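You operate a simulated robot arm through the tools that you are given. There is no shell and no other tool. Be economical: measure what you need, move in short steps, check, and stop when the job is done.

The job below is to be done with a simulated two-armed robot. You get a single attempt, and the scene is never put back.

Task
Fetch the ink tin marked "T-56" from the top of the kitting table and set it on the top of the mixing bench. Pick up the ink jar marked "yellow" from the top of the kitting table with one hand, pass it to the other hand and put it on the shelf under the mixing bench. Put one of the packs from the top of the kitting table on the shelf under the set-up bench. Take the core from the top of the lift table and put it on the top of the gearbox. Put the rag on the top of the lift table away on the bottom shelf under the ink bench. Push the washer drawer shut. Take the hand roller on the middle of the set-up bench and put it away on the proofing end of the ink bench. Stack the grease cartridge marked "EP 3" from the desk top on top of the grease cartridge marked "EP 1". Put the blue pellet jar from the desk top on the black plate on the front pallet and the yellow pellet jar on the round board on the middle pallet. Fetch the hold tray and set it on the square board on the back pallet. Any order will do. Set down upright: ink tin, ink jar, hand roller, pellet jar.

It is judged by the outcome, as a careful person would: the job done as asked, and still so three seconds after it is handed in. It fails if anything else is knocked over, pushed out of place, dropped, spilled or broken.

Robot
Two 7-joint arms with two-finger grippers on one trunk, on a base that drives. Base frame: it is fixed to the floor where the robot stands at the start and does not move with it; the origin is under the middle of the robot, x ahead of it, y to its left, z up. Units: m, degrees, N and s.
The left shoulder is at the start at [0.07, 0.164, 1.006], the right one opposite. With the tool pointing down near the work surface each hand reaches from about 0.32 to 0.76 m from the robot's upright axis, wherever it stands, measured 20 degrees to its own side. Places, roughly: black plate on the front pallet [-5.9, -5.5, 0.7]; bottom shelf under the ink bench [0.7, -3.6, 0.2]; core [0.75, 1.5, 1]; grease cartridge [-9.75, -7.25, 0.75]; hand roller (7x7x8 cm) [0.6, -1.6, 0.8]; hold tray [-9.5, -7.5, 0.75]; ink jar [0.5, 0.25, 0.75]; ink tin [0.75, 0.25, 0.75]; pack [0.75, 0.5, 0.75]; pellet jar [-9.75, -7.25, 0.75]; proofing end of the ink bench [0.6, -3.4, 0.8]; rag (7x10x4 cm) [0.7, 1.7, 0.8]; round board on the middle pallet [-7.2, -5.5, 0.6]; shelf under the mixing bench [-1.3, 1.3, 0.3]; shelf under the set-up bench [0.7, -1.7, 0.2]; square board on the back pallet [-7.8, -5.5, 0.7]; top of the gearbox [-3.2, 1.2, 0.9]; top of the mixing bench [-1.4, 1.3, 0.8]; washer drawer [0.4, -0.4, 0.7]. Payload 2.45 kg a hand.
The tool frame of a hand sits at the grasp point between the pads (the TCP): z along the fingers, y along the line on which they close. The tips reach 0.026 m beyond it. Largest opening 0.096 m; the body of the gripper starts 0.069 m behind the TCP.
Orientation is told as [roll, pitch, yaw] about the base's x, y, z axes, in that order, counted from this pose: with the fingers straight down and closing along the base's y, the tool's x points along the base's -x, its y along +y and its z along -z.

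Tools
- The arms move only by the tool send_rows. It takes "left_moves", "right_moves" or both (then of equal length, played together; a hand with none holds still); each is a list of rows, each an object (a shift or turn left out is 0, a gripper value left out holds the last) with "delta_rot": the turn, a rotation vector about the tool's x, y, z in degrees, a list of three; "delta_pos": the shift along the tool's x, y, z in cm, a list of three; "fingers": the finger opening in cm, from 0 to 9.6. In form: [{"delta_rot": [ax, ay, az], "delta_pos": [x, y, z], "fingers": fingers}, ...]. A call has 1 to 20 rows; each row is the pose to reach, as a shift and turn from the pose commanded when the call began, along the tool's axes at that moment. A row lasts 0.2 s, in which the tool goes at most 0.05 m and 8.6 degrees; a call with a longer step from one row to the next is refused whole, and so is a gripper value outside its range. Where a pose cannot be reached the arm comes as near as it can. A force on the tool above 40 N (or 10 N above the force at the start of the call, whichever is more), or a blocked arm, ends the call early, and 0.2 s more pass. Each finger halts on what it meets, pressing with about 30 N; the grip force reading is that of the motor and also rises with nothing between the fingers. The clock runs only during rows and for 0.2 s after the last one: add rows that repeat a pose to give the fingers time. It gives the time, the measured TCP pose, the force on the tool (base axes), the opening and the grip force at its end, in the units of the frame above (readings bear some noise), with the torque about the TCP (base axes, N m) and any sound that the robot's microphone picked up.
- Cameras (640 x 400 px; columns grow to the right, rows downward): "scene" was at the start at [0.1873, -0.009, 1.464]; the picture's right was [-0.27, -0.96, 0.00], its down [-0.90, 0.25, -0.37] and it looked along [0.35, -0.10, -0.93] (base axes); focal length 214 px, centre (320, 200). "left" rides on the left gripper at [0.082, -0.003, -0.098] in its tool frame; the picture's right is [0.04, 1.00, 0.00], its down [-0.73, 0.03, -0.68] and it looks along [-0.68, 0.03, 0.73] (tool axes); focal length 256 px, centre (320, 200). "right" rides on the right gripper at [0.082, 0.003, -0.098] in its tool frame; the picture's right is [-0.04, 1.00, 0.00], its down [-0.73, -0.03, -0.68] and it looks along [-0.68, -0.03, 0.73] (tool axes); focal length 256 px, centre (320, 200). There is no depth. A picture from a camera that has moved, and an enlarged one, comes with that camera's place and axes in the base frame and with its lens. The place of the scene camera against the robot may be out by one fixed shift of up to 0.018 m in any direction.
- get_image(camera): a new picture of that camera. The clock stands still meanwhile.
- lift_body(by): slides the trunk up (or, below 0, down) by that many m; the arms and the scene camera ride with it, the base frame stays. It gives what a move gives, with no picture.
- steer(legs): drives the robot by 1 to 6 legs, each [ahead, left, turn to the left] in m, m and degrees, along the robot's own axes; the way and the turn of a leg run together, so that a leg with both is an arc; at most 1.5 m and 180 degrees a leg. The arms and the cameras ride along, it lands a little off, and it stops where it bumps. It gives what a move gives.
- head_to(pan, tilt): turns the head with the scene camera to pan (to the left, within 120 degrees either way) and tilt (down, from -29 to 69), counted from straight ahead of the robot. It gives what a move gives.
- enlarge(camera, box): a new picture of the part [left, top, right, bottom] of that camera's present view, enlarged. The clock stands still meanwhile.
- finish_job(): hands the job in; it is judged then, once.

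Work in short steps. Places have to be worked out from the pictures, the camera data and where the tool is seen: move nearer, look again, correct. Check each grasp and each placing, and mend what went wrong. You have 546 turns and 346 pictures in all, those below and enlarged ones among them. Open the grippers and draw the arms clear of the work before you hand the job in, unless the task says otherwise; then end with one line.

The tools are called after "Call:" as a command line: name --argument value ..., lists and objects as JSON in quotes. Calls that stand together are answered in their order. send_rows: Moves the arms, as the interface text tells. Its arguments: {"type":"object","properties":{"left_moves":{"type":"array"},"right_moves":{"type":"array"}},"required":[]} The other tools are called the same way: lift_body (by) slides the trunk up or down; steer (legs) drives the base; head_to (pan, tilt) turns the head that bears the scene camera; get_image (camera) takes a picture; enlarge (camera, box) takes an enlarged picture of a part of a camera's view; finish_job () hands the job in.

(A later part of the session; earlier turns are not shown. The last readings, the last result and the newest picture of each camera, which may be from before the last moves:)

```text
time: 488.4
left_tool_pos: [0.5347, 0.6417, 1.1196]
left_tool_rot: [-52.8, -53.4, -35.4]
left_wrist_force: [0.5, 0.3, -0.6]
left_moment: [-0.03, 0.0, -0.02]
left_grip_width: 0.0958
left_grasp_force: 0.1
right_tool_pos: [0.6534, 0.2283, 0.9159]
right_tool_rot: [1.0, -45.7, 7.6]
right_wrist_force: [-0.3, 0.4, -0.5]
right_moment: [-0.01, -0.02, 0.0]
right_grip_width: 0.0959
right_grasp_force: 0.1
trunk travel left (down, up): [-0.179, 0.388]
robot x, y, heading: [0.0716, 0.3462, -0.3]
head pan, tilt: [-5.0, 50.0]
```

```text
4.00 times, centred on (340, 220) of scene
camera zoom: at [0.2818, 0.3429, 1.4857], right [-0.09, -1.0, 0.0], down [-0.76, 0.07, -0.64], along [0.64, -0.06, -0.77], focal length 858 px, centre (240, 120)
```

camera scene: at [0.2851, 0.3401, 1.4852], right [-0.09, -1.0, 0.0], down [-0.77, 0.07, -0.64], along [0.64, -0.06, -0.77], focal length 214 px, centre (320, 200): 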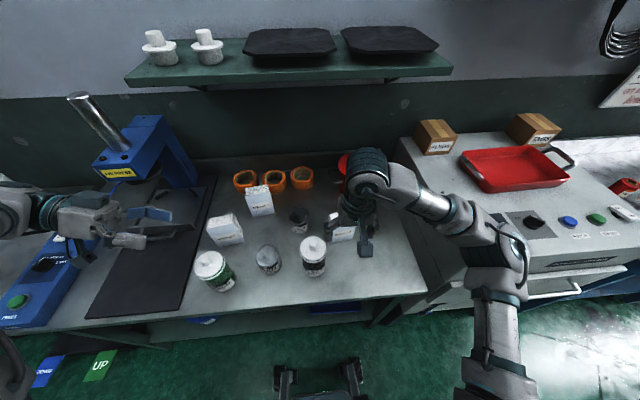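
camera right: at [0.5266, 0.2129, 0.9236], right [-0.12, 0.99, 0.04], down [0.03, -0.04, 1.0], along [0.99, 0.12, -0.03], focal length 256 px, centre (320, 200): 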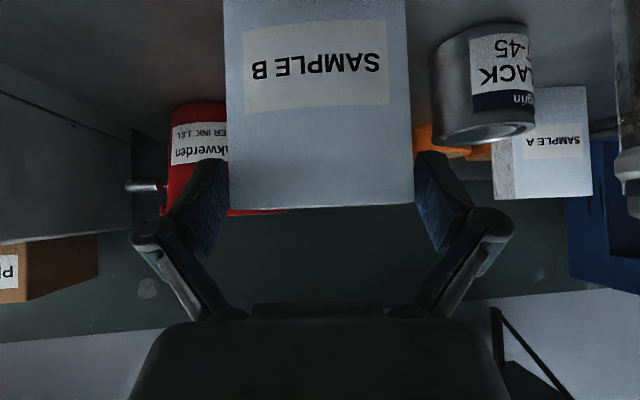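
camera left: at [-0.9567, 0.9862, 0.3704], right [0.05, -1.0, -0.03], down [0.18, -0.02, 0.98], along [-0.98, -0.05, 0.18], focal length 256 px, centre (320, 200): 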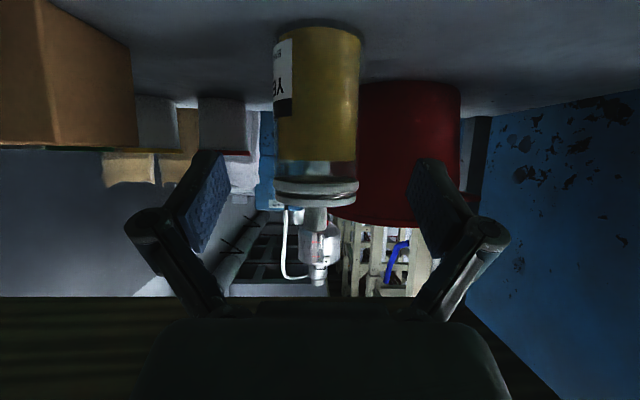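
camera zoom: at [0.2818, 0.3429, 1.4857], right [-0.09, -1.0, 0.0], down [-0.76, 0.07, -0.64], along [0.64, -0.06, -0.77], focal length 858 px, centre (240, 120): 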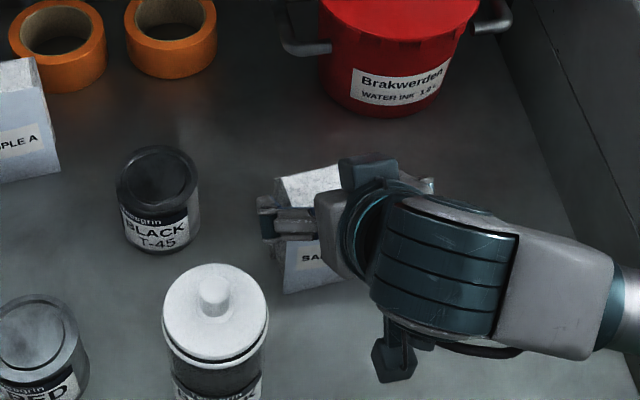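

The fingers are level with the pack's top edge; lower 1.8 cm for a fuller grip, then close.

Call:
send_rows --right_moves '[{"delta_pos": [0.7, 0, 0.7]}, {"delta_pos": [1.3, 0, 1.3]}, {"delta_pos": [1.3, 0, 1.3]}, {"delta_pos": [1.3, 0, 1.3], "fingers": 6}, {"delta_pos": [1.3, 0, 1.3]}, {"delta_pos": [1.3, 0, 1.3]}]'

Call:
get_image --camera "right"

```text
time: 489.8
left_tool_pos: [0.5356, 0.6407, 1.1186]
left_tool_rot: [-52.8, -53.4, -35.2]
left_wrist_force: [0.0, 0.1, 1.3]
left_moment: [-0.03, 0.01, 0.0]
left_grip_width: 0.096
left_grasp_force: 0.0
right_tool_pos: [0.6543, 0.2261, 0.8957]
right_tool_rot: [1.1, -45.7, 7.4]
right_wrist_force: [0.4, 0.2, 1.7]
right_moment: [-0.21, -0.32, 0.07]
right_grip_width: 0.0843
right_grasp_force: 30.1
trunk travel left (down, up): [-0.179, 0.388]
robot x, y, heading: [0.071, 0.3497, -0.4]
head pan, tilt: [-5.0, 50.0]
```

```text
167 pictures are left
camera right: at [0.528, 0.211, 0.9047], right [-0.11, 0.99, 0.04], down [0.03, -0.04, 1.0], along [0.99, 0.12, -0.03], focal length 256 px, centre (320, 200)
```

right: 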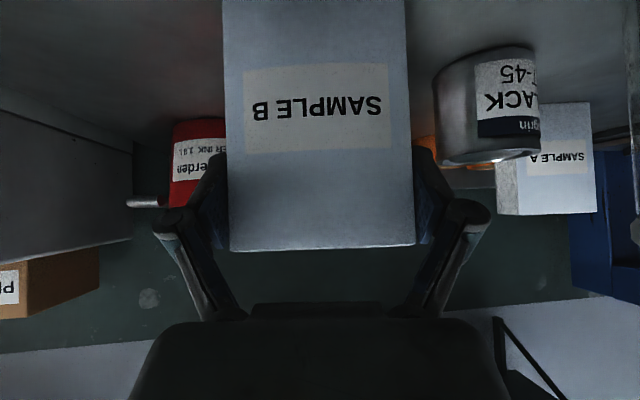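

Gripped. Lift 12 cm straight up, then retract a little.

Call:
send_rows --right_moves '[{"delta_pos": [-1.4, 0, -1.4]}, {"delta_pos": [-3.6, 0, -3.6]}, {"delta_pos": [-6, 0, -6]}, {"delta_pos": [-8.6, 0, -8.6]}, {"delta_pos": [-8.6, 0, -8.6]}]'

Call:
get_image --camera "scene"

```text
time: 491.0
left_tool_pos: [0.5357, 0.6407, 1.1172]
left_tool_rot: [-52.9, -53.2, -35.4]
left_wrist_force: [0.7, -0.4, 0.4]
left_moment: [0.01, 0.0, -0.05]
left_grip_width: 0.0959
left_grasp_force: 0.1
right_tool_pos: [0.653, 0.2235, 1.0171]
right_tool_rot: [1.2, -45.5, 7.4]
right_wrist_force: [1.1, -0.2, -2.9]
right_moment: [0.01, 0.01, -0.02]
right_grip_width: 0.0847
right_grasp_force: 30.4
trunk travel left (down, up): [-0.179, 0.388]
robot x, y, heading: [0.0736, 0.3468, -0.5]
head pan, tilt: [-5.0, 50.0]
```

```text
166 pictures are left
camera scene: at [0.2867, 0.3417, 1.4848], right [-0.09, -1.0, 0.0], down [-0.77, 0.07, -0.64], along [0.63, -0.06, -0.77], focal length 214 px, centre (320, 200)
```

scene: 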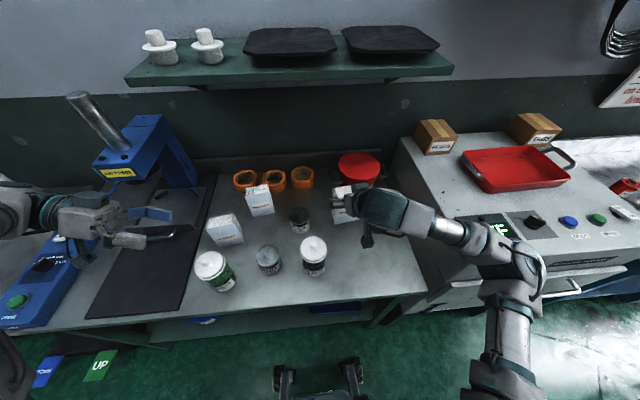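

Pack lifted clear. Back off and strafe to the set-up bench.

Call:
steer --legs '[[-0.55, 0, 0.5], [0, -1.1, 0], [0, -1.05, 0]]'

Call:
lift_body --by -0.1

Call:
head_to --pan -5 --tilt 42

Call:
get_image --camera "scene"

Call:
get_image --camera "right"

```text
time: 504.5
left_tool_pos: [0.0027, -1.4803, 1.1159]
left_tool_rot: [-53.6, -53.4, -31.6]
left_wrist_force: [0.2, 0.6, -0.9]
left_moment: [-0.07, 0.01, 0.04]
left_grip_width: 0.0962
left_grasp_force: 0.0
right_tool_pos: [0.1412, -1.8914, 1.0184]
right_tool_rot: [0.5, -45.6, 11.1]
right_wrist_force: [-0.5, 0.4, -3.1]
right_moment: [-0.04, 0.05, -0.03]
right_grip_width: 0.0843
right_grasp_force: 30.1
trunk travel left (down, up): [-0.179, 0.388]
robot x, y, heading: [-0.4419, -1.8111, 2.5]
head pan, tilt: [-5.0, 50.0]
```

```text
time: 505.9
left_tool_pos: [0.042, -1.4901, 0.956]
left_tool_rot: [-60.0, -45.7, -26.8]
left_wrist_force: [0.3, -0.1, 1.1]
left_moment: [0.02, -0.04, 0.02]
left_grip_width: 0.0956
left_grasp_force: 0.1
right_tool_pos: [0.1361, -1.9041, 0.9219]
right_tool_rot: [1.4, -46.1, 10.4]
right_wrist_force: [0.3, 0.1, -2.5]
right_moment: [0.02, 0.05, -0.02]
right_grip_width: 0.0846
right_grasp_force: 30.1
trunk travel left (down, up): [-0.079, 0.488]
robot x, y, heading: [-0.4398, -1.8072, 2.6]
head pan, tilt: [-5.0, 50.0]
```

```text
time: 506.5
left_tool_pos: [0.0444, -1.4951, 0.955]
left_tool_rot: [-59.9, -45.4, -26.9]
left_wrist_force: [0.0, -0.1, -0.2]
left_moment: [-0.02, -0.01, -0.04]
left_grip_width: 0.0959
left_grasp_force: 0.0
right_tool_pos: [0.1375, -1.9074, 0.9201]
right_tool_rot: [1.6, -45.8, 10.2]
right_wrist_force: [-0.6, -0.3, -2.5]
right_moment: [0.01, 0.02, 0.08]
right_grip_width: 0.0846
right_grasp_force: 30.6
trunk travel left (down, up): [-0.079, 0.488]
robot x, y, heading: [-0.4426, -1.8079, 3.0]
head pan, tilt: [-5.0, 42.0]
```

```text
165 pictures are left
camera scene: at [-0.1095, -1.8037, 1.374], right [-0.04, -1.0, 0.0], down [-0.67, 0.03, -0.74], along [0.74, -0.03, -0.67], focal length 214 px, centre (320, 200)
```

scene: 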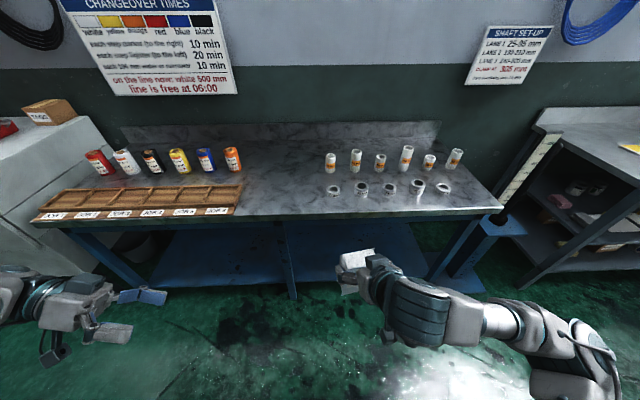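

```text
164 pictures are left
camera right: at [0.0116, -1.93, 0.9287], right [-0.17, 0.98, 0.05], down [0.03, -0.04, 1.0], along [0.99, 0.17, -0.02], focal length 256 px, centre (320, 200)
```

right: 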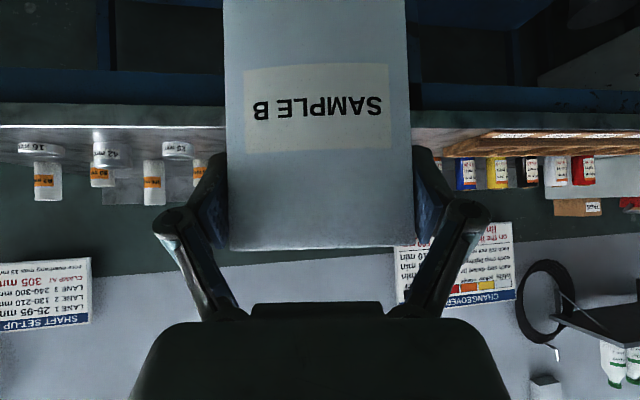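

The set-up bench shelf (z≈0.2, front x≈0.487) is empty right of the middle leg at y≈-1.65. Lower the pack in front of the bench to z≈0.33.

Call:
send_rows --right_moves '[{"delta_pos": [3.4, 0, 2.6]}, {"delta_pos": [6.8, 0, 5.2]}, {"delta_pos": [10.2, 0, 7.8]}, {"delta_pos": [13.6, 0, 10.4]}, {"delta_pos": [17, 0, 13]}, {"delta_pos": [20.4, 0, 15.6]}, {"delta_pos": [23.8, 0, 18.2]}, {"delta_pos": [27.2, 0, 20.8]}, {"delta_pos": [30.6, 0, 23.4]}, {"delta_pos": [34, 0, 26]}, {"delta_pos": [37.4, 0, 28.6]}, {"delta_pos": [40.8, 0, 31.2]}, {"delta_pos": [44.2, 0, 33.8]}, {"delta_pos": [47.2, 0, 36.1]}, {"delta_pos": [47.2, 0, 36.1]}]'

Call:
get_image --camera "right"

Call:
get_image --camera "scene"

```text
time: 509.7
left_tool_pos: [0.0436, -1.4896, 0.9543]
left_tool_rot: [-60.2, -45.6, -26.7]
left_wrist_force: [-0.3, 0.2, -0.1]
left_moment: [0.03, -0.02, 0.03]
left_grip_width: 0.0962
left_grasp_force: 0.1
right_tool_pos: [0.1008, -1.8263, 0.3765]
right_tool_rot: [-2.4, -42.5, 10.4]
right_wrist_force: [-0.4, -0.2, -2.6]
right_moment: [-0.01, 0.02, -0.01]
right_grip_width: 0.0845
right_grasp_force: 29.6
right hand out of reach, approached as far as the arm can: row 8, 9, 10, 11, 12, 13, 14, 15
trunk travel left (down, up): [-0.079, 0.488]
robot x, y, heading: [-0.439, -1.8085, 2.6]
head pan, tilt: [-5.0, 42.0]
```

```text
163 pictures are left
camera right: at [-0.0244, -1.8427, 0.391], right [-0.12, 0.99, -0.01], down [0.08, 0.02, 1.0], along [0.99, 0.12, -0.08], focal length 256 px, centre (320, 200)
```

right: 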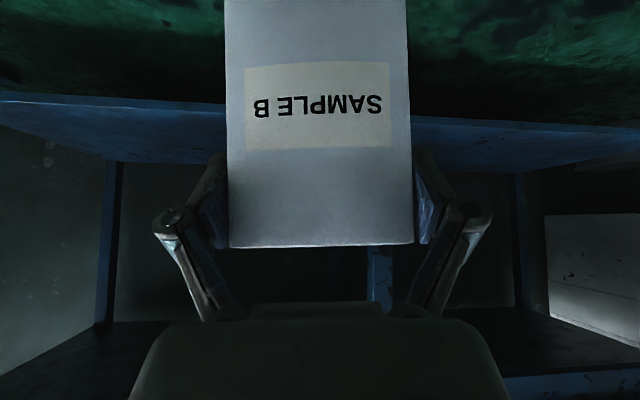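

```text
162 pictures are left
camera scene: at [-0.1102, -1.7953, 1.3743], right [-0.04, -1.0, 0.0], down [-0.67, 0.03, -0.74], along [0.74, -0.03, -0.67], focal length 214 px, centre (320, 200)
```

scene: 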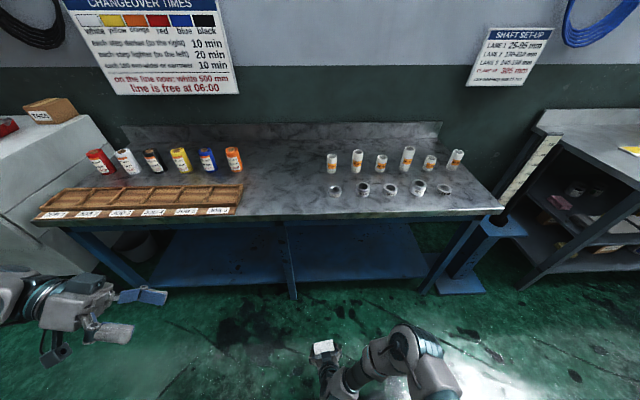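

The middle leg is close to the pack's lane, so I shift 0.16 m to the right while straightening, then look.

Call:
steer --legs '[[0, -0.16, -2.6], [0.2, 0, 0]]'

Call:
get_image --camera "right"

```text
time: 512.4
left_tool_pos: [0.2639, -1.6739, 0.9528]
left_tool_rot: [-60.1, -45.3, -29.5]
left_wrist_force: [0.6, 0.7, 0.8]
left_moment: [-0.06, 0.0, -0.04]
left_grip_width: 0.0959
left_grasp_force: 0.0
right_tool_pos: [0.3036, -2.0139, 0.3755]
right_tool_rot: [-2.4, -42.3, 7.8]
right_wrist_force: [0.1, -0.1, -2.5]
right_moment: [0.0, 0.03, 0.03]
right_grip_width: 0.0848
right_grasp_force: 30.2
trunk travel left (down, up): [-0.079, 0.488]
robot x, y, heading: [-0.2434, -1.9679, 0.3]
head pan, tilt: [-5.0, 42.0]
```

```text
161 pictures are left
camera right: at [0.1775, -2.023, 0.3903], right [-0.08, 1.0, 0.0], down [0.08, 0.01, 1.0], along [0.99, 0.07, -0.08], focal length 256 px, centre (320, 200)
```

right: 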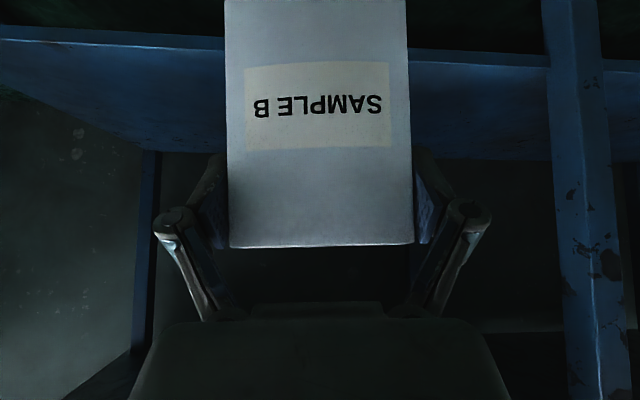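

Shelf top ≈0.174. I'll need the hand closer to the body to reach low, so first try to draw the left hand back ~12 cm to keep it clear of the bench items.

Call:
send_rows --left_moves '[{"delta_pos": [2.5, -3.1, 0.3]}, {"delta_pos": [5, -6.2, 0.6]}, {"delta_pos": [7.5, -9.3, 0.9]}, {"delta_pos": [9, -11, 1]}, {"delta_pos": [9, -11, 1]}]'

```text
time: 513.6
left_tool_pos: [0.119, -1.6651, 0.9001]
left_tool_rot: [-60.0, -45.9, -29.5]
left_wrist_force: [1.0, 0.0, -0.7]
left_moment: [0.03, 0.03, -0.02]
left_grip_width: 0.0962
left_grasp_force: 0.0
left hand out of reach, approached as far as the arm can: row 1, 2, 3, 4, 5
right_tool_pos: [0.3021, -2.0127, 0.378]
right_tool_rot: [-2.9, -42.8, 7.8]
right_wrist_force: [-0.5, -1.1, -3.3]
right_moment: [0.0, 0.02, 0.02]
right_grip_width: 0.0844
right_grasp_force: 29.7
trunk travel left (down, up): [-0.079, 0.488]
robot x, y, heading: [-0.239, -1.9673, -0.3]
head pan, tilt: [-5.0, 42.0]
```

The left hand moved back nicely. Now bring the right hand in 10 cm and lower it to ≈0.32.

Call:
send_rows --right_moves '[{"delta_pos": [3.8, 0, -0.8], "delta_rot": [0, -1, 0]}, {"delta_pos": [7.6, 0, -1.6], "delta_rot": [0, -2, 0]}, {"delta_pos": [11.4, 0, -2.4], "delta_rot": [0, -2.5, 0]}, {"delta_pos": [11.4, 0, -2.4], "delta_rot": [0, -2.5, 0]}]'

Call:
get_image --camera "right"

```text
time: 514.6
left_tool_pos: [0.1194, -1.6703, 0.9028]
left_tool_rot: [-59.9, -45.8, -29.7]
left_wrist_force: [0.2, -0.1, 0.3]
left_moment: [0.0, 0.0, -0.02]
left_grip_width: 0.0961
left_grasp_force: 0.0
right_tool_pos: [0.2188, -1.9792, 0.3472]
right_tool_rot: [-4.5, -43.7, 7.8]
right_wrist_force: [-0.4, 0.1, -3.7]
right_moment: [0.07, 0.02, -0.01]
right_grip_width: 0.0845
right_grasp_force: 30.0
right hand out of reach, approached as far as the arm can: row 1, 2, 3, 4
trunk travel left (down, up): [-0.079, 0.488]
robot x, y, heading: [-0.2414, -1.9687, -0.1]
head pan, tilt: [-5.0, 42.0]
```

```text
160 pictures are left
camera right: at [0.0921, -1.9871, 0.3611], right [-0.05, 1.0, -0.03], down [0.06, 0.03, 1.0], along [1.0, 0.05, -0.06], focal length 256 px, centre (320, 200)
```

right: 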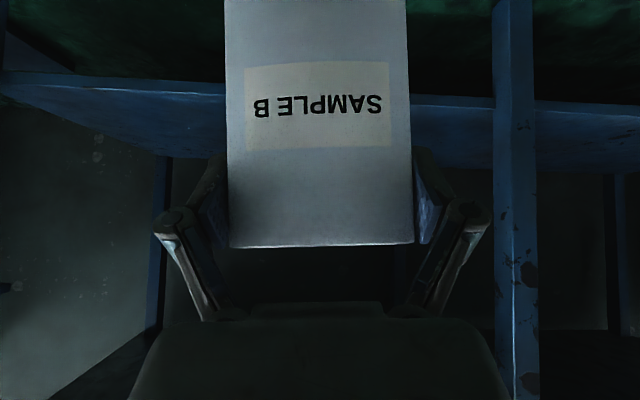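

Limited again. Lower the trunk by the remaining ~7 cm here in free space and see where the hands go.

Call:
lift_body --by -0.07

Call:
get_image --camera "right"

```text
time: 515.6
left_tool_pos: [0.1412, -1.66, 0.7891]
left_tool_rot: [-65.7, -38.2, -25.6]
left_wrist_force: [-1.1, 0.5, 0.6]
left_moment: [0.02, 0.0, 0.0]
left_grip_width: 0.0961
left_grasp_force: 0.1
right_tool_pos: [0.1553, -1.9764, 0.2288]
right_tool_rot: [-3.4, -34.8, 7.1]
right_wrist_force: [1.1, -0.3, -3.0]
right_moment: [-0.04, 0.0, -0.03]
right_grip_width: 0.0847
right_grasp_force: 29.9
trunk travel left (down, up): [-0.009, 0.558]
robot x, y, heading: [-0.2369, -1.9662, 0.0]
head pan, tilt: [-5.0, 42.0]
```

```text
159 pictures are left
camera right: at [0.0323, -1.9825, 0.2603], right [-0.06, 1.0, -0.03], down [0.21, 0.04, 0.98], along [0.98, 0.05, -0.21], focal length 256 px, centre (320, 200)
```

right: 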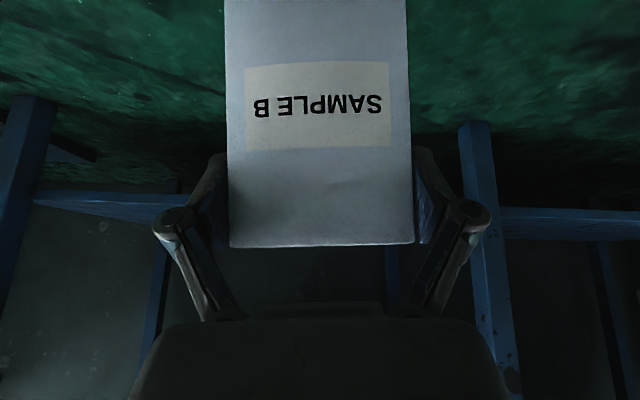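

Now re-pose: pitch back to −45°, raise to z≈0.30 and 6 cm forward.

Call:
send_rows --right_moves '[{"delta_pos": [-3, 0, -0.9], "delta_rot": [0, -3.4, 0]}, {"delta_pos": [-6, 0, -1.9], "delta_rot": [0, -6.8, 0]}, {"delta_pos": [-9.2, 0, -2.8], "delta_rot": [0, -10, 0]}, {"delta_pos": [-9.2, 0, -2.8], "delta_rot": [0, -10, 0]}]'

Call:
get_image --camera "right"

```text
time: 516.6
left_tool_pos: [0.1416, -1.6632, 0.7884]
left_tool_rot: [-65.6, -38.0, -25.6]
left_wrist_force: [-0.2, 0.0, 0.2]
left_moment: [-0.01, 0.0, 0.01]
left_grip_width: 0.0959
left_grasp_force: 0.0
right_tool_pos: [0.2128, -1.9666, 0.3035]
right_tool_rot: [-3.7, -44.7, 7.7]
right_wrist_force: [-0.1, -0.3, -3.2]
right_moment: [0.03, 0.02, 0.02]
right_grip_width: 0.0846
right_grasp_force: 29.9
trunk travel left (down, up): [-0.009, 0.558]
robot x, y, heading: [-0.2373, -1.9641, -0.0]
head pan, tilt: [-5.0, 42.0]
```

```text
158 pictures are left
camera right: at [0.0862, -1.9743, 0.3143], right [-0.06, 1.0, -0.02], down [0.04, 0.02, 1.0], along [1.0, 0.06, -0.04], focal length 256 px, centre (320, 200)
```

right: 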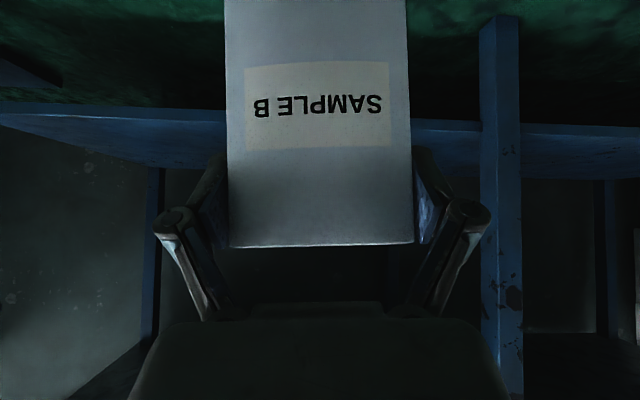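

Pose reached; pack bottom ≈0.21, shelf ≈0.17. The left hand has sunk to bench height, so raise it 22 cm first.

Call:
send_rows --left_moves '[{"delta_pos": [-2.5, -2.9, -1.3]}, {"delta_pos": [-5, -5.8, -2.6]}, {"delta_pos": [-7.5, -8.7, -3.9]}, {"delta_pos": [-10, -11.6, -5.2]}, {"delta_pos": [-12.5, -14.5, -6.5]}, {"delta_pos": [-14, -16, -7.3]}, {"delta_pos": [-14, -16, -7.3]}]'

Call:
head_to --pan 15 --tilt 50

Call:
get_image --camera "scene"

```text
time: 518.2
left_tool_pos: [0.0594, -1.649, 0.8069]
left_tool_rot: [-65.8, -38.0, -25.8]
left_wrist_force: [-0.2, 0.9, -0.4]
left_moment: [-0.03, -0.02, 0.02]
left_grip_width: 0.0958
left_grasp_force: 0.0
left hand out of reach, approached as far as the arm can: row 1, 2, 3, 4, 5, 6, 7
right_tool_pos: [0.2123, -1.9656, 0.3042]
right_tool_rot: [-3.8, -44.6, 7.8]
right_wrist_force: [0.1, 0.5, -3.1]
right_moment: [0.01, 0.0, -0.02]
right_grip_width: 0.0846
right_grasp_force: 30.2
trunk travel left (down, up): [-0.009, 0.558]
robot x, y, heading: [-0.2393, -1.9691, -0.2]
head pan, tilt: [-5.0, 42.0]
```

```text
time: 519.1
left_tool_pos: [0.0614, -1.6481, 0.8076]
left_tool_rot: [-65.6, -37.8, -25.7]
left_wrist_force: [-0.6, 0.0, -0.5]
left_moment: [0.03, 0.0, 0.0]
left_grip_width: 0.096
left_grasp_force: 0.0
right_tool_pos: [0.2132, -1.9668, 0.3034]
right_tool_rot: [-3.8, -44.7, 7.7]
right_wrist_force: [-1.0, 0.2, -3.7]
right_moment: [0.02, -0.03, 0.05]
right_grip_width: 0.0848
right_grasp_force: 29.7
trunk travel left (down, up): [-0.009, 0.558]
robot x, y, heading: [-0.2381, -1.9694, -0.1]
head pan, tilt: [15.0, 50.0]
```

```text
157 pictures are left
camera scene: at [0.1752, -1.9438, 1.2635], right [0.26, -0.97, 0.0], down [-0.74, -0.2, -0.64], along [0.62, 0.16, -0.77], focal length 214 px, centre (320, 200)
```

scene: 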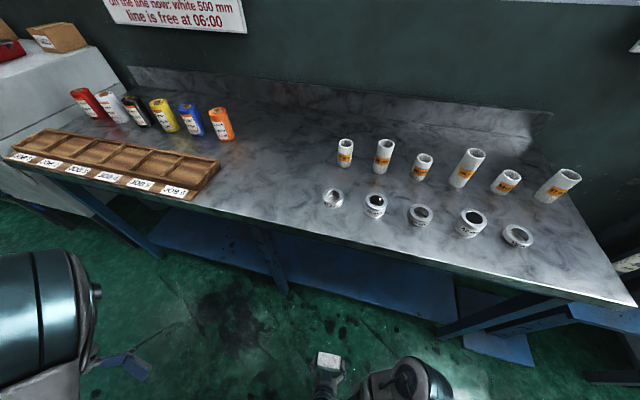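

Bench front edge is x≈0.43, so I draw the left hand back another 10 cm before driving in.

Call:
send_rows --left_moves '[{"delta_pos": [2.4, -2.3, 0.6]}, {"delta_pos": [4.8, -4.6, 1.2]}, {"delta_pos": [7.1, -6.8, 1.7]}, {"delta_pos": [9, -9, 2]}, {"delta_pos": [9, -9, 2]}]'

```text
time: 520.3
left_tool_pos: [-0.0454, -1.6583, 0.794]
left_tool_rot: [-65.5, -37.8, -25.7]
left_wrist_force: [-1.4, 2.9, -1.1]
left_moment: [-0.12, -0.05, -0.14]
left_grip_width: 0.0969
left_grasp_force: 0.0
left hand out of reach, approached as far as the arm can: row 3, 4, 5
right_tool_pos: [0.2123, -1.9656, 0.3026]
right_tool_rot: [-3.7, -44.7, 7.8]
right_wrist_force: [0.1, 0.3, -2.5]
right_moment: [0.01, -0.02, 0.0]
right_grip_width: 0.0845
right_grasp_force: 30.3
trunk travel left (down, up): [-0.009, 0.558]
robot x, y, heading: [-0.2401, -1.9701, -0.3]
head pan, tilt: [15.0, 50.0]
```

Left hand is well back. Drive ahead 0.2 m, check, then the rest.

Call:
steer --legs '[[0.2, 0, 0]]'

Call:
get_image --camera "right"

```text
time: 521.9
left_tool_pos: [0.1524, -1.6584, 0.7934]
left_tool_rot: [-65.8, -37.9, -25.9]
left_wrist_force: [-1.3, 4.5, -2.0]
left_moment: [-0.15, -0.15, -0.17]
left_grip_width: 0.0969
left_grasp_force: 0.2
right_tool_pos: [0.4095, -1.9678, 0.3028]
right_tool_rot: [-3.7, -44.6, 7.7]
right_wrist_force: [-0.5, -0.2, -3.2]
right_moment: [0.01, 0.01, 0.04]
right_grip_width: 0.0847
right_grasp_force: 30.0
trunk travel left (down, up): [-0.009, 0.558]
robot x, y, heading: [-0.0439, -1.9709, -0.0]
head pan, tilt: [15.0, 50.0]
```

```text
156 pictures are left
camera right: at [0.2827, -1.9753, 0.3139], right [-0.06, 1.0, -0.02], down [0.04, 0.02, 1.0], along [1.0, 0.06, -0.04], focal length 256 px, centre (320, 200)
```

right: 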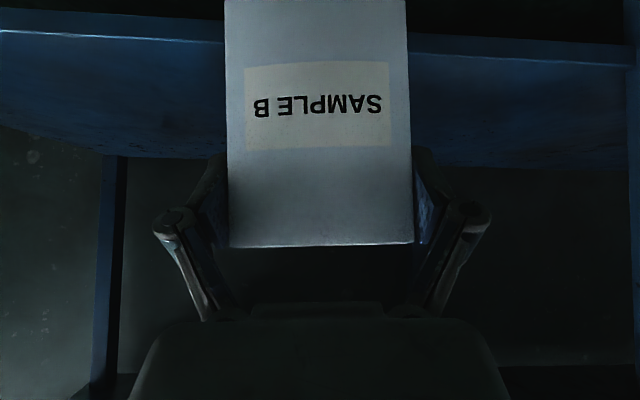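

All clear. Drive the last 0.165 m in.

Call:
steer --legs '[[0.165, 0, 0]]'

Call:
send_rows --right_moves '[{"delta_pos": [0.7, 0, 0.7]}, {"delta_pos": [1.4, 0, 1.4]}, {"delta_pos": [2.0, 0, 2.0]}, {"delta_pos": [2.4, 0, 2.4]}, {"delta_pos": [2.4, 0, 2.4]}]'

Call:
get_image --camera "right"

```text
time: 522.7
left_tool_pos: [0.1578, -1.6599, 0.7985]
left_tool_rot: [-64.7, -39.0, -26.9]
left_wrist_force: [-0.3, 5.6, 0.4]
left_moment: [-0.29, 0.02, -0.18]
left_grip_width: 0.0972
left_grasp_force: 0.1
right_tool_pos: [0.4141, -1.9691, 0.3079]
right_tool_rot: [-3.6, -44.8, 7.8]
right_wrist_force: [0.6, -0.2, -3.7]
right_moment: [-0.04, 0.03, -0.01]
right_grip_width: 0.0849
right_grasp_force: 30.1
trunk travel left (down, up): [-0.009, 0.558]
robot x, y, heading: [-0.0265, -1.9707, -0.0]
head pan, tilt: [15.0, 50.0]
stopped in leg 1: the robot was blocked; the commanded pose is now the measured one
```

```text
time: 523.9
left_tool_pos: [0.1669, -1.6612, 0.7942]
left_tool_rot: [-64.9, -38.4, -26.7]
left_wrist_force: [-1.0, 6.0, -0.4]
left_moment: [-0.27, -0.01, -0.17]
left_grip_width: 0.0965
left_grasp_force: 0.0
right_tool_pos: [0.4201, -1.958, 0.2771]
right_tool_rot: [-3.7, -43.8, 7.7]
right_wrist_force: [-0.1, -0.3, -3.5]
right_moment: [-0.01, 0.04, 0.03]
right_grip_width: 0.0845
right_grasp_force: 30.6
right hand out of reach, approached as far as the arm can: row 2, 3, 4, 5
trunk travel left (down, up): [-0.009, 0.558]
robot x, y, heading: [-0.0207, -1.9641, -0.5]
head pan, tilt: [15.0, 50.0]
```

```text
155 pictures are left
camera right: at [0.2932, -1.9671, 0.29], right [-0.06, 1.0, -0.02], down [0.06, 0.02, 1.0], along [1.0, 0.06, -0.06], focal length 256 px, centre (320, 200)
```

right: 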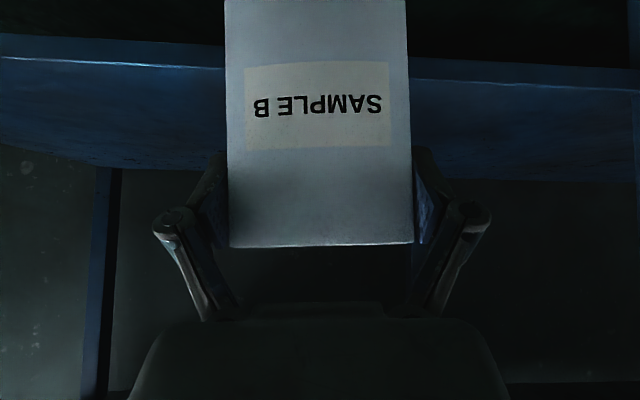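

Blocked: with the trunk this low the torso leans forward against the bench. I back off 0.15 m and raise the trunk 7 cm (as in the rag placement, where this reach worked).

Call:
steer --legs '[[-0.2, 0, 0]]'

Call:
lift_body --by 0.07

Call:
send_rows --right_moves '[{"delta_pos": [0, 0, 1.5], "delta_rot": [1.2, 0, 0]}, {"delta_pos": [0.5, 0, 3], "delta_rot": [2.4, 0, 0]}, {"delta_pos": [1, 0, 5], "delta_rot": [3.6, 0, 0]}, {"delta_pos": [1, 0, 5], "delta_rot": [3.6, 0, 0]}]'

Call:
head_to --pan 20 --tilt 55

Call:
get_image --camera "scene"

```text
time: 525.5
left_tool_pos: [-0.0421, -1.6594, 0.7968]
left_tool_rot: [-65.1, -38.4, -26.4]
left_wrist_force: [1.0, 4.3, 0.7]
left_moment: [-0.17, 0.02, -0.06]
left_grip_width: 0.0971
left_grasp_force: 0.1
right_tool_pos: [0.2118, -1.9567, 0.277]
right_tool_rot: [-3.9, -43.8, 7.8]
right_wrist_force: [-0.2, -0.3, -3.1]
right_moment: [-0.04, 0.02, 0.04]
right_grip_width: 0.0846
right_grasp_force: 29.9
trunk travel left (down, up): [-0.009, 0.558]
robot x, y, heading: [-0.2297, -1.9663, -0.1]
head pan, tilt: [15.0, 50.0]
```

```text
time: 526.6
left_tool_pos: [-0.0449, -1.6601, 0.8666]
left_tool_rot: [-65.0, -38.5, -26.6]
left_wrist_force: [1.2, 3.0, 0.1]
left_moment: [-0.15, 0.07, -0.07]
left_grip_width: 0.0961
left_grasp_force: 0.1
right_tool_pos: [0.2101, -1.9564, 0.3481]
right_tool_rot: [-3.8, -44.0, 7.8]
right_wrist_force: [-1.0, 0.0, -4.7]
right_moment: [0.03, -0.02, 0.03]
right_grip_width: 0.0841
right_grasp_force: 29.8
trunk travel left (down, up): [-0.079, 0.488]
robot x, y, heading: [-0.2295, -1.9665, -0.2]
head pan, tilt: [15.0, 50.0]
```

```text
time: 527.6
left_tool_pos: [-0.0448, -1.6608, 0.8681]
left_tool_rot: [-64.9, -38.5, -26.6]
left_wrist_force: [0.6, 2.3, 0.2]
left_moment: [-0.05, 0.04, -0.04]
left_grip_width: 0.0963
left_grasp_force: 0.0
right_tool_pos: [0.2396, -1.9572, 0.3078]
right_tool_rot: [-7.4, -44.2, 7.9]
right_wrist_force: [0.0, 1.5, -3.0]
right_moment: [0.01, 0.01, 0.01]
right_grip_width: 0.0844
right_grasp_force: 29.9
trunk travel left (down, up): [-0.079, 0.488]
robot x, y, heading: [-0.2251, -1.9701, -0.5]
head pan, tilt: [15.0, 50.0]
```

```text
time: 528.3
left_tool_pos: [-0.0454, -1.6606, 0.8671]
left_tool_rot: [-65.0, -38.5, -26.5]
left_wrist_force: [0.4, 0.4, 0.2]
left_moment: [-0.02, -0.02, -0.02]
left_grip_width: 0.0963
left_grasp_force: 0.0
right_tool_pos: [0.239, -1.9562, 0.3077]
right_tool_rot: [-7.4, -44.1, 7.8]
right_wrist_force: [-0.4, -0.5, -2.1]
right_moment: [0.04, 0.0, 0.04]
right_grip_width: 0.0844
right_grasp_force: 30.3
trunk travel left (down, up): [-0.079, 0.488]
robot x, y, heading: [-0.2245, -1.9676, -0.5]
head pan, tilt: [20.0, 55.0]
```

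```text
154 pictures are left
camera scene: at [0.0881, -1.9389, 1.3567], right [0.34, -0.94, 0.0], down [-0.77, -0.28, -0.57], along [0.54, 0.19, -0.82], focal length 214 px, centre (320, 200)
```

scene: 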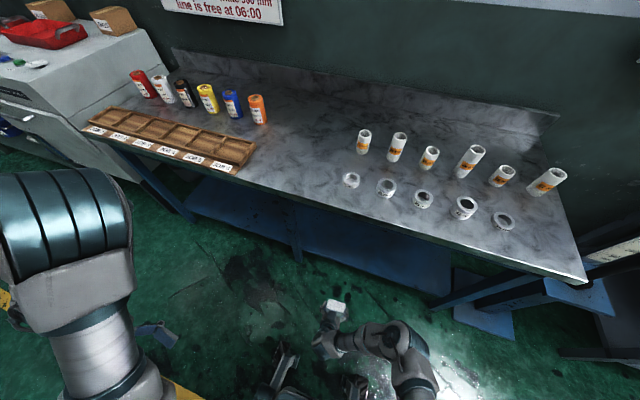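

The tilt correction went the wrong way; undo it (−7.4° about x), then drive ahead 0.25 m carefully.

Call:
send_rows --right_moves '[{"delta_rot": [-2.5, 0, 0]}, {"delta_rot": [-5, 0, 0]}, {"delta_rot": [-7.2, 0, 0], "delta_pos": [-1, 0, 1]}, {"delta_rot": [-7.2, 0, 0], "delta_pos": [-1, 0, 1]}]'

Call:
steer --legs '[[0.25, 0, 0.5]]'

Call:
get_image --camera "right"

```text
time: 529.3
left_tool_pos: [-0.0439, -1.6595, 0.8661]
left_tool_rot: [-65.0, -38.6, -26.6]
left_wrist_force: [0.7, 1.6, -1.2]
left_moment: [-0.05, 0.03, -0.03]
left_grip_width: 0.0962
left_grasp_force: 0.1
right_tool_pos: [0.2619, -1.937, 0.3185]
right_tool_rot: [-1.1, -43.3, 7.9]
right_wrist_force: [-0.3, -0.3, -3.2]
right_moment: [0.01, 0.04, 0.01]
right_grip_width: 0.0847
right_grasp_force: 29.6
right hand out of reach, approached as far as the arm can: row 2, 3, 4
trunk travel left (down, up): [-0.079, 0.488]
robot x, y, heading: [-0.227, -1.9667, -0.4]
head pan, tilt: [20.0, 55.0]
```

```text
time: 531.2
left_tool_pos: [0.1919, -1.6665, 0.8666]
left_tool_rot: [-64.7, -38.2, -26.6]
left_wrist_force: [1.7, 0.7, -0.3]
left_moment: [-0.09, 0.11, -0.13]
left_grip_width: 0.0965
left_grasp_force: 0.1
right_tool_pos: [0.4636, -1.9356, 0.2969]
right_tool_rot: [-0.1, -40.1, 7.9]
right_wrist_force: [1.1, -0.8, -1.9]
right_moment: [0.01, 0.12, 0.04]
right_grip_width: 0.0847
right_grasp_force: 30.8
trunk travel left (down, up): [-0.079, 0.488]
robot x, y, heading: [0.007, -1.9714, 0.1]
head pan, tilt: [20.0, 55.0]
stopped in leg 1: the robot was blocked; the commanded pose is now the measured one
```

```text
153 pictures are left
camera right: at [0.3384, -1.9496, 0.3187], right [-0.11, 0.99, 0.02], down [0.13, -0.01, 0.99], along [0.99, 0.11, -0.12], focal length 256 px, centre (320, 200)
```

right: 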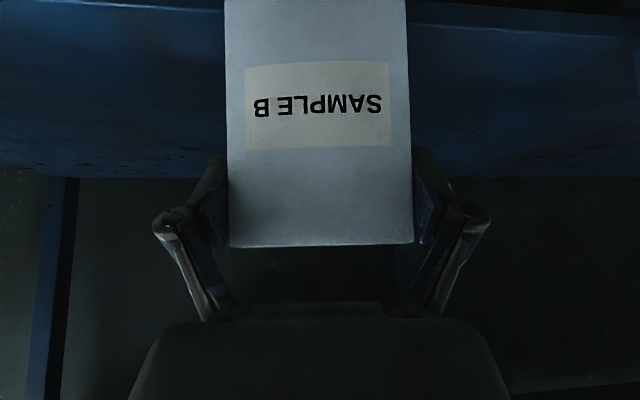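

The torso leans against the bench edge at about x=0.007. I back 3 cm and extend the arm forward instead (11.5 cm), re-levelling to −45°.

Call:
steer --legs '[[-0.03, 0, 0]]'

Call:
send_rows --right_moves '[{"delta_pos": [-2.2, 0, 1], "delta_rot": [0, -2, 0]}, {"delta_pos": [-4.4, 0, 2.8], "delta_rot": [0, -3.5, 0]}, {"delta_pos": [-6.6, 0, 5], "delta_rot": [0, -5, 0]}, {"delta_pos": [-8.8, 0, 7], "delta_rot": [0, -5, 0]}, {"delta_pos": [-8.8, 0, 7], "delta_rot": [0, -5, 0]}]'

Call:
get_image --camera "right"

```text
time: 532.1
left_tool_pos: [0.1601, -1.6649, 0.8686]
left_tool_rot: [-64.7, -38.5, -26.5]
left_wrist_force: [0.2, 1.5, -0.3]
left_moment: [0.0, 0.02, 0.05]
left_grip_width: 0.0966
left_grasp_force: 0.1
right_tool_pos: [0.4391, -1.9327, 0.3025]
right_tool_rot: [-0.3, -40.7, 8.0]
right_wrist_force: [0.2, -0.3, -2.5]
right_moment: [0.01, 0.04, -0.04]
right_grip_width: 0.0848
right_grasp_force: 30.4
trunk travel left (down, up): [-0.079, 0.488]
robot x, y, heading: [-0.0236, -1.9699, -0.1]
head pan, tilt: [20.0, 55.0]
```

```text
time: 533.3
left_tool_pos: [0.1585, -1.6669, 0.8692]
left_tool_rot: [-64.4, -38.6, -26.6]
left_wrist_force: [1.3, 3.1, 0.8]
left_moment: [-0.14, 0.0, -0.09]
left_grip_width: 0.0965
left_grasp_force: 0.1
right_tool_pos: [0.5512, -1.9186, 0.3091]
right_tool_rot: [-0.2, -45.9, 8.0]
right_wrist_force: [-0.7, -0.2, -1.9]
right_moment: [0.0, 0.02, 0.0]
right_grip_width: 0.0845
right_grasp_force: 30.5
trunk travel left (down, up): [-0.079, 0.488]
robot x, y, heading: [-0.0203, -1.9704, -0.1]
head pan, tilt: [20.0, 55.0]
```

```text
152 pictures are left
camera right: at [0.424, -1.9338, 0.3179], right [-0.11, 0.99, 0.03], down [0.03, -0.02, 1.0], along [0.99, 0.11, -0.02], focal length 256 px, centre (320, 200)
```

right: 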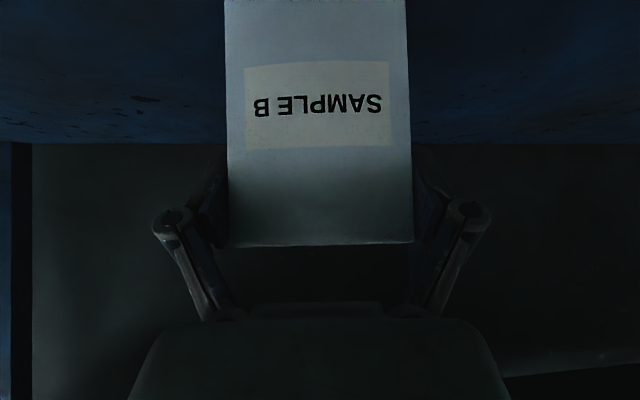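

Now it is over the shelf at (0.551,-1.919), upright. Lower until contact.

Call:
send_rows --right_moves '[{"delta_pos": [0.7, 0, 0.7]}, {"delta_pos": [1.4, 0, 1.4]}, {"delta_pos": [2.1, 0, 2.1]}, {"delta_pos": [2.6, 0, 2.6]}, {"delta_pos": [3.0, 0, 3.0]}, {"delta_pos": [3.0, 0, 3.0]}]'

```text
time: 534.7
left_tool_pos: [0.1577, -1.6665, 0.8702]
left_tool_rot: [-64.5, -38.7, -26.6]
left_wrist_force: [-1.3, 4.3, -2.1]
left_moment: [-0.05, -0.06, -0.12]
left_grip_width: 0.0967
left_grasp_force: 0.0
right_tool_pos: [0.5543, -1.9179, 0.269]
right_tool_rot: [-0.5, -46.0, 8.0]
right_wrist_force: [3.5, 3.8, 14.1]
right_moment: [0.12, -0.31, 0.03]
right_grip_width: 0.0845
right_grasp_force: 29.9
trunk travel left (down, up): [-0.079, 0.488]
robot x, y, heading: [-0.0213, -1.9711, 0.1]
head pan, tilt: [20.0, 55.0]
```

Contact. Open and withdraw along the fingers.

Call:
send_rows --right_moves '[{"fingers": 9.6}, {}, {}, {"delta_pos": [0, 0, -2]}, {"delta_pos": [0, 0, -5]}, {"delta_pos": [0, 0, -8]}, {"delta_pos": [0, 0, -10]}]'

Call:
get_image --camera "right"

```text
time: 536.3
left_tool_pos: [0.1553, -1.6654, 0.8691]
left_tool_rot: [-64.4, -38.6, -26.7]
left_wrist_force: [-0.2, 1.8, -1.7]
left_moment: [-0.07, -0.03, -0.08]
left_grip_width: 0.0969
left_grasp_force: 0.1
right_tool_pos: [0.472, -1.9276, 0.3344]
right_tool_rot: [-0.6, -45.3, 8.1]
right_wrist_force: [-0.2, -0.1, -0.4]
right_moment: [0.0, 0.03, 0.02]
right_grip_width: 0.096
right_grasp_force: 0.1
right hand out of reach, approached as far as the arm can: row 5, 6
trunk travel left (down, up): [-0.079, 0.488]
robot x, y, heading: [-0.0184, -1.9718, -0.0]
head pan, tilt: [20.0, 55.0]
```

```text
151 pictures are left
camera right: at [0.3453, -1.9407, 0.3452], right [-0.11, 0.99, 0.02], down [0.04, -0.02, 1.0], along [0.99, 0.11, -0.03], focal length 256 px, centre (320, 200)
```

right: 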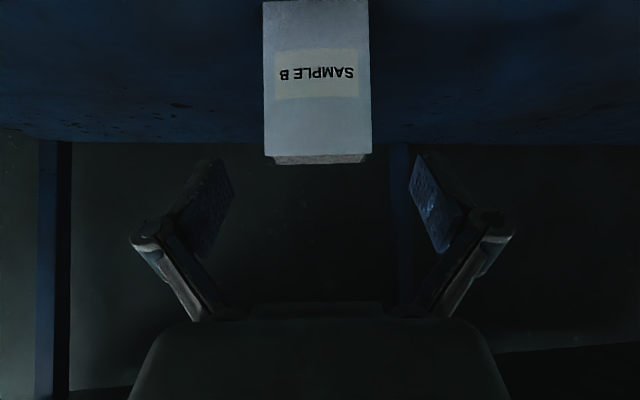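

The pack stands on the shelf. Back off, raise the trunk to normal, and retrace the right arm up.

Call:
steer --legs '[[-0.5, 0, 0]]'

Call:
lift_body --by 0.1

Call:
send_rows --right_moves '[{"delta_pos": [-3.6, 0, -2.35]}, {"delta_pos": [-7.2, 0, -4.7]}, {"delta_pos": [-10.8, 0, -7.05]}, {"delta_pos": [-14.4, 0, -9.4]}, {"delta_pos": [-18, 0, -11.75]}, {"delta_pos": [-21.6, 0, -14.1]}, {"delta_pos": [-25.2, 0, -16.45]}, {"delta_pos": [-28.8, 0, -18.8]}, {"delta_pos": [-32.4, 0, -21.15]}, {"delta_pos": [-36, 0, -23.5]}, {"delta_pos": [-39.6, 0, -25.85]}, {"delta_pos": [-43.2, 0, -28.2]}, {"delta_pos": [-44, 0, -29]}, {"delta_pos": [-44, 0, -29]}]'

Call:
send_rows --right_moves '[{"delta_rot": [0, 8, 0], "delta_pos": [0, -1, -2]}, {"delta_rot": [0, 16, 0], "delta_pos": [0, -2, -4]}, {"delta_rot": [0, 24, 0], "delta_pos": [0, -3, -6]}, {"delta_rot": [0, 32, 0], "delta_pos": [0, -4, -8]}, {"delta_rot": [0, 40, 0], "delta_pos": [0, -5, -10]}, {"delta_rot": [0, 44, 0], "delta_pos": [0, -6, -12]}, {"delta_rot": [0, 44, 0], "delta_pos": [0, -6, -12]}]'

Call:
head_to --pan 0 --tilt 50

Call:
get_image --camera "scene"

```text
time: 537.0
left_tool_pos: [0.1478, -1.6669, 0.8718]
left_tool_rot: [-63.8, -39.2, -27.1]
left_wrist_force: [-0.1, 6.7, -1.4]
left_moment: [-0.22, -0.05, -0.19]
left_grip_width: 0.0958
left_grasp_force: 0.1
right_tool_pos: [0.4699, -1.9271, 0.3422]
right_tool_rot: [-0.4, -45.9, 7.8]
right_wrist_force: [-0.3, -0.7, -0.6]
right_moment: [-0.01, 0.03, 0.0]
right_grip_width: 0.096
right_grasp_force: 0.0
trunk travel left (down, up): [-0.079, 0.488]
robot x, y, heading: [-0.024, -1.9693, -0.1]
head pan, tilt: [20.0, 55.0]
stopped in leg 1: the robot was blocked; the commanded pose is now the measured one
```

```text
time: 538.3
left_tool_pos: [0.1478, -1.6691, 0.9727]
left_tool_rot: [-64.0, -38.8, -26.9]
left_wrist_force: [0.6, 0.6, 0.3]
left_moment: [0.0, 0.02, 0.03]
left_grip_width: 0.096
left_grasp_force: 0.1
right_tool_pos: [0.4696, -1.9272, 0.4393]
right_tool_rot: [-0.6, -45.7, 7.9]
right_wrist_force: [-0.5, 0.1, -0.9]
right_moment: [-0.02, 0.0, 0.01]
right_grip_width: 0.0958
right_grasp_force: 0.0
trunk travel left (down, up): [-0.179, 0.388]
robot x, y, heading: [-0.0237, -1.9708, -0.1]
head pan, tilt: [20.0, 55.0]
```

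```text
time: 539.4
left_tool_pos: [0.1453, -1.6686, 0.9733]
left_tool_rot: [-63.8, -39.2, -27.0]
left_wrist_force: [0.5, -0.4, 0.1]
left_moment: [-0.03, 0.01, 0.03]
left_grip_width: 0.096
left_grasp_force: 0.1
right_tool_pos: [0.4867, -1.9259, 0.6023]
right_tool_rot: [-0.6, -44.4, 8.3]
right_wrist_force: [-2.3, 0.1, -1.8]
right_moment: [0.04, -0.28, 0.01]
right_grip_width: 0.0959
right_grasp_force: 0.0
trunk travel left (down, up): [-0.179, 0.388]
robot x, y, heading: [-0.0214, -1.9725, -0.0]
head pan, tilt: [20.0, 55.0]
stopped in row 5 (right hand): the force on the tool passed its limit at 80 N (the readings are from after the stop); the commanded pose is now the measured one
```

```text
time: 539.7
left_tool_pos: [0.141, -1.6702, 0.9761]
left_tool_rot: [-63.5, -39.4, -27.2]
left_wrist_force: [-0.3, -0.1, -0.3]
left_moment: [0.02, -0.01, 0.0]
left_grip_width: 0.0959
left_grasp_force: 0.0
right_tool_pos: [0.474, -1.9318, 0.6074]
right_tool_rot: [-0.3, -39.8, 8.7]
right_wrist_force: [-1.4, 1.1, -2.9]
right_moment: [-0.04, -0.17, 0.01]
right_grip_width: 0.096
right_grasp_force: 0.1
trunk travel left (down, up): [-0.179, 0.388]
robot x, y, heading: [-0.0241, -1.9733, -0.2]
head pan, tilt: [20.0, 55.0]
stopped in row 1 (right hand): the force on the tool passed its limit at 51 N (the readings are from after the stop); the commanded pose is now the measured one
```

```text
time: 540.5
left_tool_pos: [0.1399, -1.6697, 0.9749]
left_tool_rot: [-63.6, -39.3, -27.3]
left_wrist_force: [1.0, -0.1, -0.4]
left_moment: [0.0, 0.01, 0.0]
left_grip_width: 0.096
left_grasp_force: 0.1
right_tool_pos: [0.4738, -1.9323, 0.6069]
right_tool_rot: [-0.4, -39.8, 8.5]
right_wrist_force: [-0.7, -1.5, -1.0]
right_moment: [0.11, -0.13, 0.0]
right_grip_width: 0.0959
right_grasp_force: 0.0
trunk travel left (down, up): [-0.179, 0.388]
robot x, y, heading: [-0.0211, -1.9706, 0.1]
head pan, tilt: [0.0, 50.0]
```

```text
150 pictures are left
camera scene: at [0.1858, -1.9648, 1.4854], right [0.0, -1.0, 0.0], down [-0.77, 0.0, -0.64], along [0.64, 0.0, -0.77], focal length 214 px, centre (320, 200)
```

scene: 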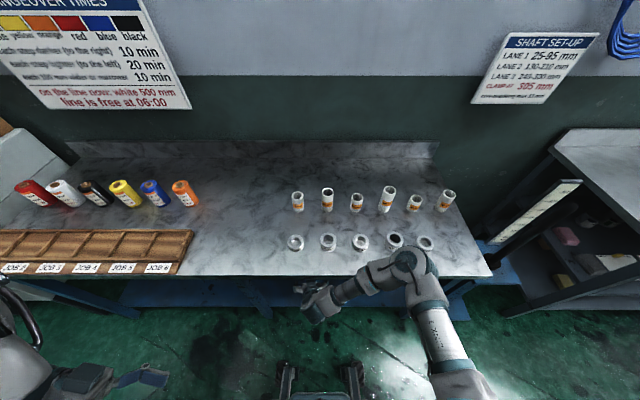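

I chained too hastily: the reverse was blocked (my left hand was pressing my own body) and the right hand bumped the bench underside. The bench items still stand. Lower the right hand 8 cm, then back off and verify.

Call:
send_rows --right_moves '[{"delta_pos": [2, 0, 2.4]}, {"delta_pos": [4, 0, 4.8]}, {"delta_pos": [6, 0, 7.2]}, {"delta_pos": [6, 0, 7.2]}]'

Call:
steer --legs '[[-0.5, 0, 0]]'

```text
time: 541.5
left_tool_pos: [0.1414, -1.6698, 0.9751]
left_tool_rot: [-63.5, -39.3, -27.2]
left_wrist_force: [-0.2, 0.8, -0.4]
left_moment: [0.0, 0.01, -0.03]
left_grip_width: 0.0959
left_grasp_force: 0.2
right_tool_pos: [0.4731, -1.9335, 0.514]
right_tool_rot: [-0.4, -39.8, 8.6]
right_wrist_force: [-0.7, -0.4, 0.5]
right_moment: [0.01, -0.03, 0.0]
right_grip_width: 0.0958
right_grasp_force: 0.1
trunk travel left (down, up): [-0.179, 0.388]
robot x, y, heading: [-0.0247, -1.9709, 0.1]
head pan, tilt: [0.0, 50.0]
```

```text
time: 544.5
left_tool_pos: [-0.3553, -1.6697, 0.9738]
left_tool_rot: [-63.5, -39.3, -27.3]
left_wrist_force: [-0.3, -0.4, -0.7]
left_moment: [0.01, -0.01, 0.03]
left_grip_width: 0.096
left_grasp_force: 0.1
right_tool_pos: [-0.0233, -1.9331, 0.5148]
right_tool_rot: [-0.4, -39.9, 8.6]
right_wrist_force: [-0.4, -0.3, 0.3]
right_moment: [0.01, -0.01, 0.02]
right_grip_width: 0.0961
right_grasp_force: 0.1
trunk travel left (down, up): [-0.179, 0.388]
robot x, y, heading: [-0.5245, -1.9679, 0.2]
head pan, tilt: [0.0, 50.0]
```

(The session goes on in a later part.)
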